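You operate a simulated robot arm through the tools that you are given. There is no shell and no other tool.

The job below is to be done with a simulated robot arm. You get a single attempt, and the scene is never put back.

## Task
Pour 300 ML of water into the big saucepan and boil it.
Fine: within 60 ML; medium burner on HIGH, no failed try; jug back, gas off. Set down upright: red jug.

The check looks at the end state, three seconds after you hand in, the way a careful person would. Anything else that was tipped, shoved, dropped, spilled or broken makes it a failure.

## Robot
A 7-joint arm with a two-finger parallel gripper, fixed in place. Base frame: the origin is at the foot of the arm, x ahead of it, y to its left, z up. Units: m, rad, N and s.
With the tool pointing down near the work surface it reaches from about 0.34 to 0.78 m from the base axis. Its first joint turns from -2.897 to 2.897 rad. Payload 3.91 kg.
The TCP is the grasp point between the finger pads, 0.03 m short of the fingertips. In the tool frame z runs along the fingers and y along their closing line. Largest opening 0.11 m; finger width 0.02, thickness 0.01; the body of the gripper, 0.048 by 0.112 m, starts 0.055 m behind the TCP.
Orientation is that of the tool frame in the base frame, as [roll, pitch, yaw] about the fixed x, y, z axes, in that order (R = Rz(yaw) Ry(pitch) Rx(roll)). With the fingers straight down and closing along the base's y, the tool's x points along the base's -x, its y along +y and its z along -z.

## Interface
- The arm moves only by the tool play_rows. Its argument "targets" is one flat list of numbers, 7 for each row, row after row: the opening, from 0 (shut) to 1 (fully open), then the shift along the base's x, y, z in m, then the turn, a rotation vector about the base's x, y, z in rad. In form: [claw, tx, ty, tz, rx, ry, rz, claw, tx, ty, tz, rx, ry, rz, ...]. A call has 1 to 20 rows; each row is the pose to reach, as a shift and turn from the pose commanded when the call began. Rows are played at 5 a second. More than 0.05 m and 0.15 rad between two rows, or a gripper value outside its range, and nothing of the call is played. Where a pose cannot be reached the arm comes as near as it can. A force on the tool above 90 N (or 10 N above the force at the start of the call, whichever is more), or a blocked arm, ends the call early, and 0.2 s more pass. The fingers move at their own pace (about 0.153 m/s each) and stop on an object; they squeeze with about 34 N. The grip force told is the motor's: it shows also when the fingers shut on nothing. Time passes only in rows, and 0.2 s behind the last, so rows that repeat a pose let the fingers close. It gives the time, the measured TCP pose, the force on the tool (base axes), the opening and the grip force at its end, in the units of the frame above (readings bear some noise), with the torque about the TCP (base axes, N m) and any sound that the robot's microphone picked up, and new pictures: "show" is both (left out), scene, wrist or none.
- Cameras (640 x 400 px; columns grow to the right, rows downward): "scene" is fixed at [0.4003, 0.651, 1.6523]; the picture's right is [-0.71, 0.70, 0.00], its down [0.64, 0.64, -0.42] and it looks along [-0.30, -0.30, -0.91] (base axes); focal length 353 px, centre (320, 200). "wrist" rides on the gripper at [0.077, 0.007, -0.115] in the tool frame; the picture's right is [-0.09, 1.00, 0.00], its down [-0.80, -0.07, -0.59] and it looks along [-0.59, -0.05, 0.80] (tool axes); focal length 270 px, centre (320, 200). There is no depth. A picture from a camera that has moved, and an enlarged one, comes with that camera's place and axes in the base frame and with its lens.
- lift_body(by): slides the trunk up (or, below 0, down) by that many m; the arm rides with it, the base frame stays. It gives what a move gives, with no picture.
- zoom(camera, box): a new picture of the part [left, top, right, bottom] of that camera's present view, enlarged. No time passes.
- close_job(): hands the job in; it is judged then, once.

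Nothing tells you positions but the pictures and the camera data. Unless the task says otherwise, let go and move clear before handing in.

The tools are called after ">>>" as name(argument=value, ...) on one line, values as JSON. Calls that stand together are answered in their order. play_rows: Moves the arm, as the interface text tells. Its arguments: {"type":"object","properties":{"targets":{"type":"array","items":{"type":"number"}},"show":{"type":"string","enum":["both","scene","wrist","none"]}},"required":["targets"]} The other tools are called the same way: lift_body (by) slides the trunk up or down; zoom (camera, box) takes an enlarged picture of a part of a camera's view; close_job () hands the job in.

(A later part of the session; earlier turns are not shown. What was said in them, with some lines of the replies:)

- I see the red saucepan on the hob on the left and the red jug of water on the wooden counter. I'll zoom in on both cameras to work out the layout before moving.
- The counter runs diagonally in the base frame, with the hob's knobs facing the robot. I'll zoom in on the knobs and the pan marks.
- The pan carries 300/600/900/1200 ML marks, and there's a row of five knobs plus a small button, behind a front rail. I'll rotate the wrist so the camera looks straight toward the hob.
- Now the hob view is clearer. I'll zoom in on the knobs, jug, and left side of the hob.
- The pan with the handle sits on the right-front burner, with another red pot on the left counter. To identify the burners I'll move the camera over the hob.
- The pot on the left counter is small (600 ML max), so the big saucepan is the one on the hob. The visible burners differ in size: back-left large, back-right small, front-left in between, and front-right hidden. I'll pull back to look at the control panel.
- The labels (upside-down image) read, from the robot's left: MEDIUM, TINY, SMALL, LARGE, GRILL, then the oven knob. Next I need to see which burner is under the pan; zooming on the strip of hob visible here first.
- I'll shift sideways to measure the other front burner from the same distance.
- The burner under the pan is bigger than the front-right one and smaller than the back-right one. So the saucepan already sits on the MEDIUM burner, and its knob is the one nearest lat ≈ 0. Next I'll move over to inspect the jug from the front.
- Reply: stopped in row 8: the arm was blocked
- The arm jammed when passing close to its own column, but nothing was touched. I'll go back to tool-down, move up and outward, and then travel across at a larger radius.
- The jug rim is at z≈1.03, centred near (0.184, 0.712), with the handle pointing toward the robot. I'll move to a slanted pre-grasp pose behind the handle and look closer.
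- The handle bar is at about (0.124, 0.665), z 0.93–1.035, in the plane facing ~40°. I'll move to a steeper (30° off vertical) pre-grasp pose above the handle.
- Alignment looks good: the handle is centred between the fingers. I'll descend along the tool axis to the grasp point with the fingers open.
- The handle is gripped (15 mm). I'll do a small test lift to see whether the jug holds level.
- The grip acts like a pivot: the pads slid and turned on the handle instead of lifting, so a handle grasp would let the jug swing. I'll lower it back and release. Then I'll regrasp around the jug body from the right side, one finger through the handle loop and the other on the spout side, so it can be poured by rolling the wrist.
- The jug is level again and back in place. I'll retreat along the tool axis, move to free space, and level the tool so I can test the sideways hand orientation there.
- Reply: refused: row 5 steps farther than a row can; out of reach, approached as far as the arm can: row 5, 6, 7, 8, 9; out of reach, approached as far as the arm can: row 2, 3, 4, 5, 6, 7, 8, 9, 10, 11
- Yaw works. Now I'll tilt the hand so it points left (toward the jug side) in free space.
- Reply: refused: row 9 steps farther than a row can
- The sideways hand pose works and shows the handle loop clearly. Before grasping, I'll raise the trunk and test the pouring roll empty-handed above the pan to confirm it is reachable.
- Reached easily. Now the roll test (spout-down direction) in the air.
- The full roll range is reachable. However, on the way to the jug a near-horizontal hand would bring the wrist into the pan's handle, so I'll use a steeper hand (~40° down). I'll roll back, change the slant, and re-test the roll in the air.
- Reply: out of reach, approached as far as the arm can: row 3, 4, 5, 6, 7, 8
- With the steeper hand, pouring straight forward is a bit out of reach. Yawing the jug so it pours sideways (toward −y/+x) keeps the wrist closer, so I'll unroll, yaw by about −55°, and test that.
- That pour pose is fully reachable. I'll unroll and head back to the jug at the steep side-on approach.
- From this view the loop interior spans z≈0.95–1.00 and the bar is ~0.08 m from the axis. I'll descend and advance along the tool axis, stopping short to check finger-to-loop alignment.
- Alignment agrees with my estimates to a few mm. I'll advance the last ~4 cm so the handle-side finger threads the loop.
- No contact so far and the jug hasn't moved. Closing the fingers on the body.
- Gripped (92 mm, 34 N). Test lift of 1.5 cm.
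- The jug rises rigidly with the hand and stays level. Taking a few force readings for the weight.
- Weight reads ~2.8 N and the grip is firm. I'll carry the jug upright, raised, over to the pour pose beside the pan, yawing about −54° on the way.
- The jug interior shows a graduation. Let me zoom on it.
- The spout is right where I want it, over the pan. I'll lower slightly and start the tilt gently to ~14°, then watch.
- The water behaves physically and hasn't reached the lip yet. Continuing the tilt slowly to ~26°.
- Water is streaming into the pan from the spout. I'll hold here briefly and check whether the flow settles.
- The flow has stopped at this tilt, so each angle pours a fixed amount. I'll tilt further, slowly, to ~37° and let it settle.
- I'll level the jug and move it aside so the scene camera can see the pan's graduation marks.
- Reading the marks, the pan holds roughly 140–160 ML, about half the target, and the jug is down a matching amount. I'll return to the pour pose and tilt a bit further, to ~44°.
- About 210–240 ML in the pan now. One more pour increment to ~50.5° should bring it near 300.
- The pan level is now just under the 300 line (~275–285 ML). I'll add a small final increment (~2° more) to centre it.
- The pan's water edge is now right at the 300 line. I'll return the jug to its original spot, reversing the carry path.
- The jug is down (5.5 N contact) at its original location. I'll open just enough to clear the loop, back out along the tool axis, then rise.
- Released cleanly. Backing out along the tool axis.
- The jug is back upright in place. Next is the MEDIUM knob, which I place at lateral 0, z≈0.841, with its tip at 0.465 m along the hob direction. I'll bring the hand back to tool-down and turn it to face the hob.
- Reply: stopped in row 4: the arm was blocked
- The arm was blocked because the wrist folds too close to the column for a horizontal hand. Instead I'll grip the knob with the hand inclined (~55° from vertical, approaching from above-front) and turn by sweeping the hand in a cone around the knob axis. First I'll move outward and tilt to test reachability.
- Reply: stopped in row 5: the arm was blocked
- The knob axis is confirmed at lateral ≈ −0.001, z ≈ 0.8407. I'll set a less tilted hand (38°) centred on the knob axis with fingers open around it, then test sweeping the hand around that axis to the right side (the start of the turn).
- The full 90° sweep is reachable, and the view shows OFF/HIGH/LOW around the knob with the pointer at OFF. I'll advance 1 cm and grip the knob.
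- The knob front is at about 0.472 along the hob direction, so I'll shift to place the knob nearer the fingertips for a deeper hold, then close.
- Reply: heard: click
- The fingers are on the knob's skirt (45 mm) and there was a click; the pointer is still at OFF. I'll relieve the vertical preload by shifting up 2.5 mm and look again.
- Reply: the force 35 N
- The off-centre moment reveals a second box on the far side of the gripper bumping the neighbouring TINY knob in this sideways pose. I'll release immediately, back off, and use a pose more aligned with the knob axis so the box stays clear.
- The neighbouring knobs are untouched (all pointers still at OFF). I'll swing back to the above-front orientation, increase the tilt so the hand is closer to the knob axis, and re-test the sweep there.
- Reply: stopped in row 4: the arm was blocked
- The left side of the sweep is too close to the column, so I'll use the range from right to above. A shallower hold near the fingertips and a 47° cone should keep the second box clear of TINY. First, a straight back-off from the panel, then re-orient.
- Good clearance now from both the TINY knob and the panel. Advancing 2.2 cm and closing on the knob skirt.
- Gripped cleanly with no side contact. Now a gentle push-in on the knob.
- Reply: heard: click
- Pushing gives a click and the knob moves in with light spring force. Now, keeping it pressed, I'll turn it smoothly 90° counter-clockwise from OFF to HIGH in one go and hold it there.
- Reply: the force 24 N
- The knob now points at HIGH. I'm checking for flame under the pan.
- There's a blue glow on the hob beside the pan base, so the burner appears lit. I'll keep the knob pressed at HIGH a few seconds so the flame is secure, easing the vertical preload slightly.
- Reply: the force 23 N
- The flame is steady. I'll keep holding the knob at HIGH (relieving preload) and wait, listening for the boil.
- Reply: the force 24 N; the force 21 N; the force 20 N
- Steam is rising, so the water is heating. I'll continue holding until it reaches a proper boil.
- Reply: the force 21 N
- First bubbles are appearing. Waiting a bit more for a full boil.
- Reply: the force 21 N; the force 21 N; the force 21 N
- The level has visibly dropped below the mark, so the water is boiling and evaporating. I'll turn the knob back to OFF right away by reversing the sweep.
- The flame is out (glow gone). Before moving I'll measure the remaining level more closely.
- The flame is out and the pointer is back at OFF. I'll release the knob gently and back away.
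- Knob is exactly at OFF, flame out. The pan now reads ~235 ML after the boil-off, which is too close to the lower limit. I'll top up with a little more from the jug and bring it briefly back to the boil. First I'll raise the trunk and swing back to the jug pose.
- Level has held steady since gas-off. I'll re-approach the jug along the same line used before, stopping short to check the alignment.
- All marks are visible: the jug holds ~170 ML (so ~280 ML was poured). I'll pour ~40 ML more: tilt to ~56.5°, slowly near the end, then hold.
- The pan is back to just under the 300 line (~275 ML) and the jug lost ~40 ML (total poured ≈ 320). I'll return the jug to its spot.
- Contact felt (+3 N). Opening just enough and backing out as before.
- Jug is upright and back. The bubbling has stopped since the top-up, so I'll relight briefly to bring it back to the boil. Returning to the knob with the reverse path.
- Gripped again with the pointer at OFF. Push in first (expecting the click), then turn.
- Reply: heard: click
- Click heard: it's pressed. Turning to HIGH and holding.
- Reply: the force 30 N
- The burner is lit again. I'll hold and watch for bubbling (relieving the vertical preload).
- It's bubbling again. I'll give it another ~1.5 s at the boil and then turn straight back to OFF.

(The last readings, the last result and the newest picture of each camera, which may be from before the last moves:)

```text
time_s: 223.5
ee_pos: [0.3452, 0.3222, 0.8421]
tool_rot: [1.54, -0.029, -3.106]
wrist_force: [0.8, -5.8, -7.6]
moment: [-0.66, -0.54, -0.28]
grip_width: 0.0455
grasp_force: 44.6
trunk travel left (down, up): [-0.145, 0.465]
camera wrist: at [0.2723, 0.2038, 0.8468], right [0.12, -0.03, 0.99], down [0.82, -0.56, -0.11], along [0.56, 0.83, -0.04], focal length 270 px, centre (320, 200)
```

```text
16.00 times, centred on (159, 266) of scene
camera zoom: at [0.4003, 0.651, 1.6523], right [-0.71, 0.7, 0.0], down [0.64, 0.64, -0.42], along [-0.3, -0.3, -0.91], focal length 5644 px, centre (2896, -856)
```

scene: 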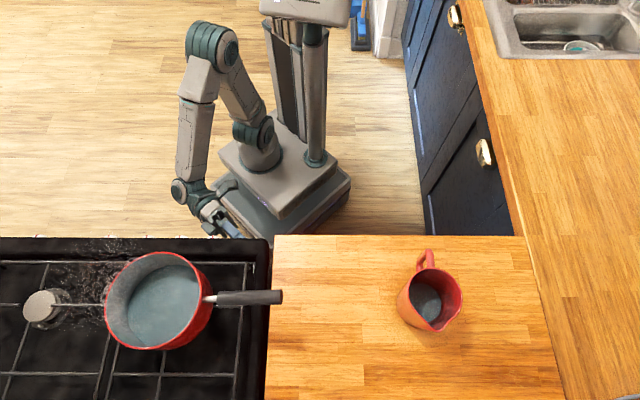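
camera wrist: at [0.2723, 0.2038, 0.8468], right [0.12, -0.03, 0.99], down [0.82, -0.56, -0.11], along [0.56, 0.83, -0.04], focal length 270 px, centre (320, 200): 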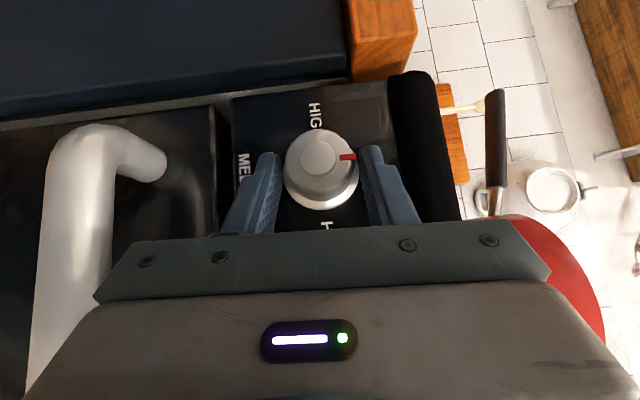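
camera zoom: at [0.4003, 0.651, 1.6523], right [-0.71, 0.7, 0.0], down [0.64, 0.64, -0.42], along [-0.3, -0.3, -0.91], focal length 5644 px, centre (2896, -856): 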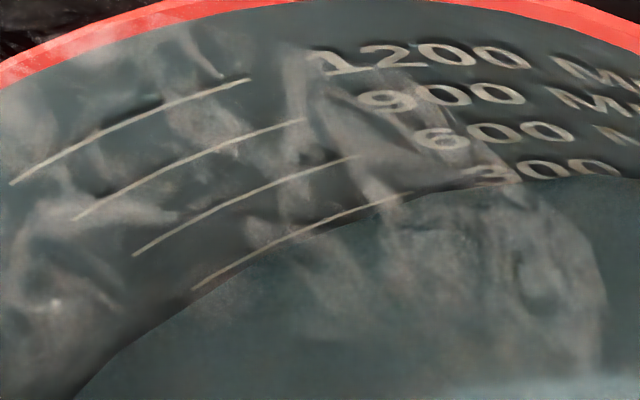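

Gas is off and the level sits just below the 300 line. Now I'll release the knob, back away, and verify.

>>> play_rows(targets=[0, -0.002, -0.002, 0, 0, 0, 0, 0, -0.003, -0.003, 0, 0, 0, 0, 0.42, -0.003, -0.003, 0, 0, 0, 0, 0.6, -0.003, -0.003, 0, 0, 0, 0, 0.6, -0.003, -0.003, 0, 0, 0, 0, 0.6, -0.013, -0.013, 0, 0, 0, 0, 0.6, -0.024, -0.024, 0, 0, 0, 0, 0.6, -0.034, -0.034, 0, 0, 0, 0], show="both")

>>> zoom(camera="wrist", box=[220, 100, 420, 250])

>>> zoom(camera="scene", box=[60, 220, 280, 380])

```text
time_s: 225.3
ee_pos: [0.3084, 0.2895, 0.8414]
tool_rot: [1.539, -0.024, -3.103]
wrist_force: [0.2, -0.2, -0.7]
moment: [-0.02, 0.01, 0.03]
grip_width: 0.0661
grasp_force: 0.1
trunk travel left (down, up): [-0.145, 0.465]
camera wrist: at [0.2381, 0.1702, 0.8473], right [0.11, -0.03, 0.99], down [0.82, -0.56, -0.11], along [0.56, 0.83, -0.04], focal length 270 px, centre (320, 200)
```

scene: 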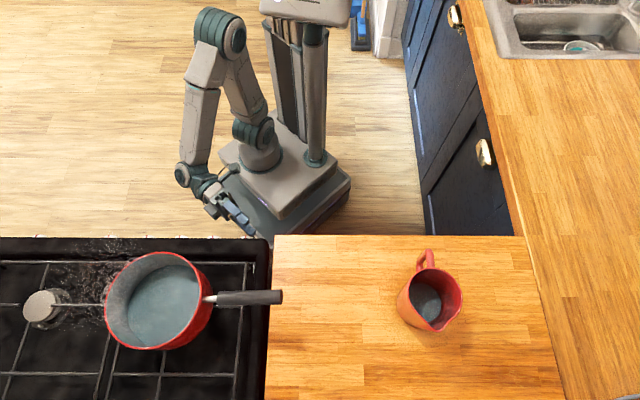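
wrist: 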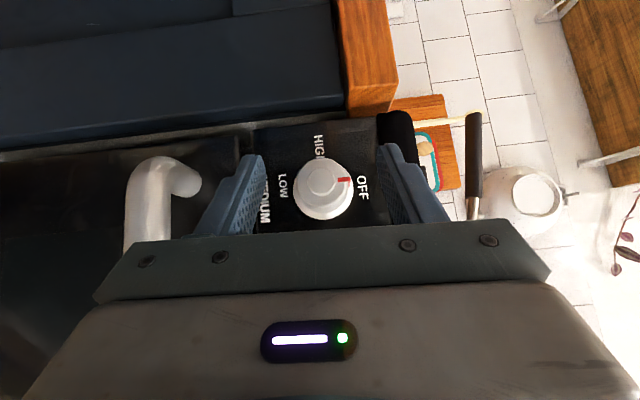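

```text
2.67 times, centred on (320, 175) of wrist
camera zoom: at [0.2381, 0.1702, 0.8473], right [0.11, -0.03, 0.99], down [0.82, -0.56, -0.11], along [0.56, 0.83, -0.04], focal length 721 px, centre (320, 267)
```

zoom: 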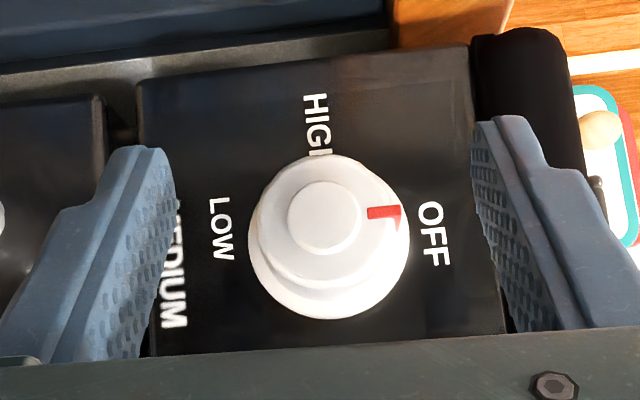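

```text
2.50 times, centred on (170, 300) of scene
camera zoom: at [0.4003, 0.651, 1.6523], right [-0.71, 0.7, 0.0], down [0.64, 0.64, -0.42], along [-0.3, -0.3, -0.91], focal length 882 px, centre (695, -50)
```

zoom: 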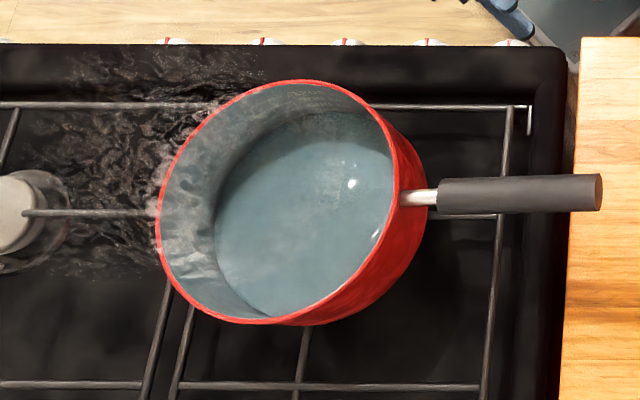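

Everything checks out: MEDIUM is at OFF, the flame is out, the jug is upright in place, and the pan holds just-boiled water near the 300 mark. I'll raise the arm clear of the hob before handing in.

>>> lift_body(by=0.2)

>>> zoom(camera="scene", box=[0, 160, 560, 400])

```text
time_s: 227.5
ee_pos: [0.3093, 0.2884, 1.0423]
tool_rot: [1.54, -0.025, -3.104]
wrist_force: [-1.0, -0.1, -0.6]
moment: [0.01, -0.01, -0.03]
grip_width: 0.066
grasp_force: 0.0
trunk travel left (down, up): [-0.345, 0.265]
```

```text
1.14 times, centred on (280, 280) of scene
camera zoom: at [0.4003, 0.651, 1.6523], right [-0.71, 0.7, 0.0], down [0.64, 0.64, -0.42], along [-0.3, -0.3, -0.91], focal length 403 px, centre (366, 109)
```

zoom: 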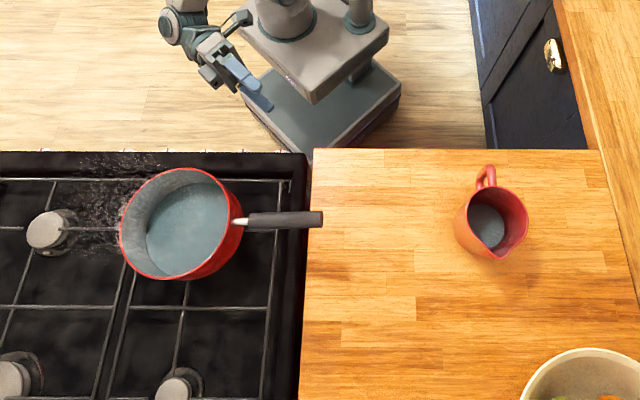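

The scene is tidy: the saucepan is on the medium burner with boiled water, the gas is off, the jug is upright in its place, and the arm is clear. Handing in.

>>> close_job()

```text
The job is handed in.
```

I poured the water into the big saucepan, boiled it on the medium burner at HIGH, and handed the job in with the gas off. I don't have the result of the check.

- **Water:** About 320 ML went in from the jug over two pours, judging by the marks. Some boiled off, so the pan now holds roughly 270 ML, just under its 300 line. That is inside the 60 ML margin by my reading of the marks, not by measurement.
- **Why two pours:** The first boil ran long and the level dropped to about 235 ML. I turned the gas off, topped up with about 40 ML from the jug, and brought it back to a bubble.
- **Burner:** The medium burner lit on the first try both times. The knob now points to OFF and there is no flame glow.
- **Jug:** It is upright on the counter, within about a centimetre of where it started.
- **Bump:** While first reaching for the MEDIUM knob, the gripper pressed against the TINY knob next to it. That knob did not turn, and all the hob knobs I could see still point to OFF.

Apart from that, I saw nothing knocked over, spilled or moved.
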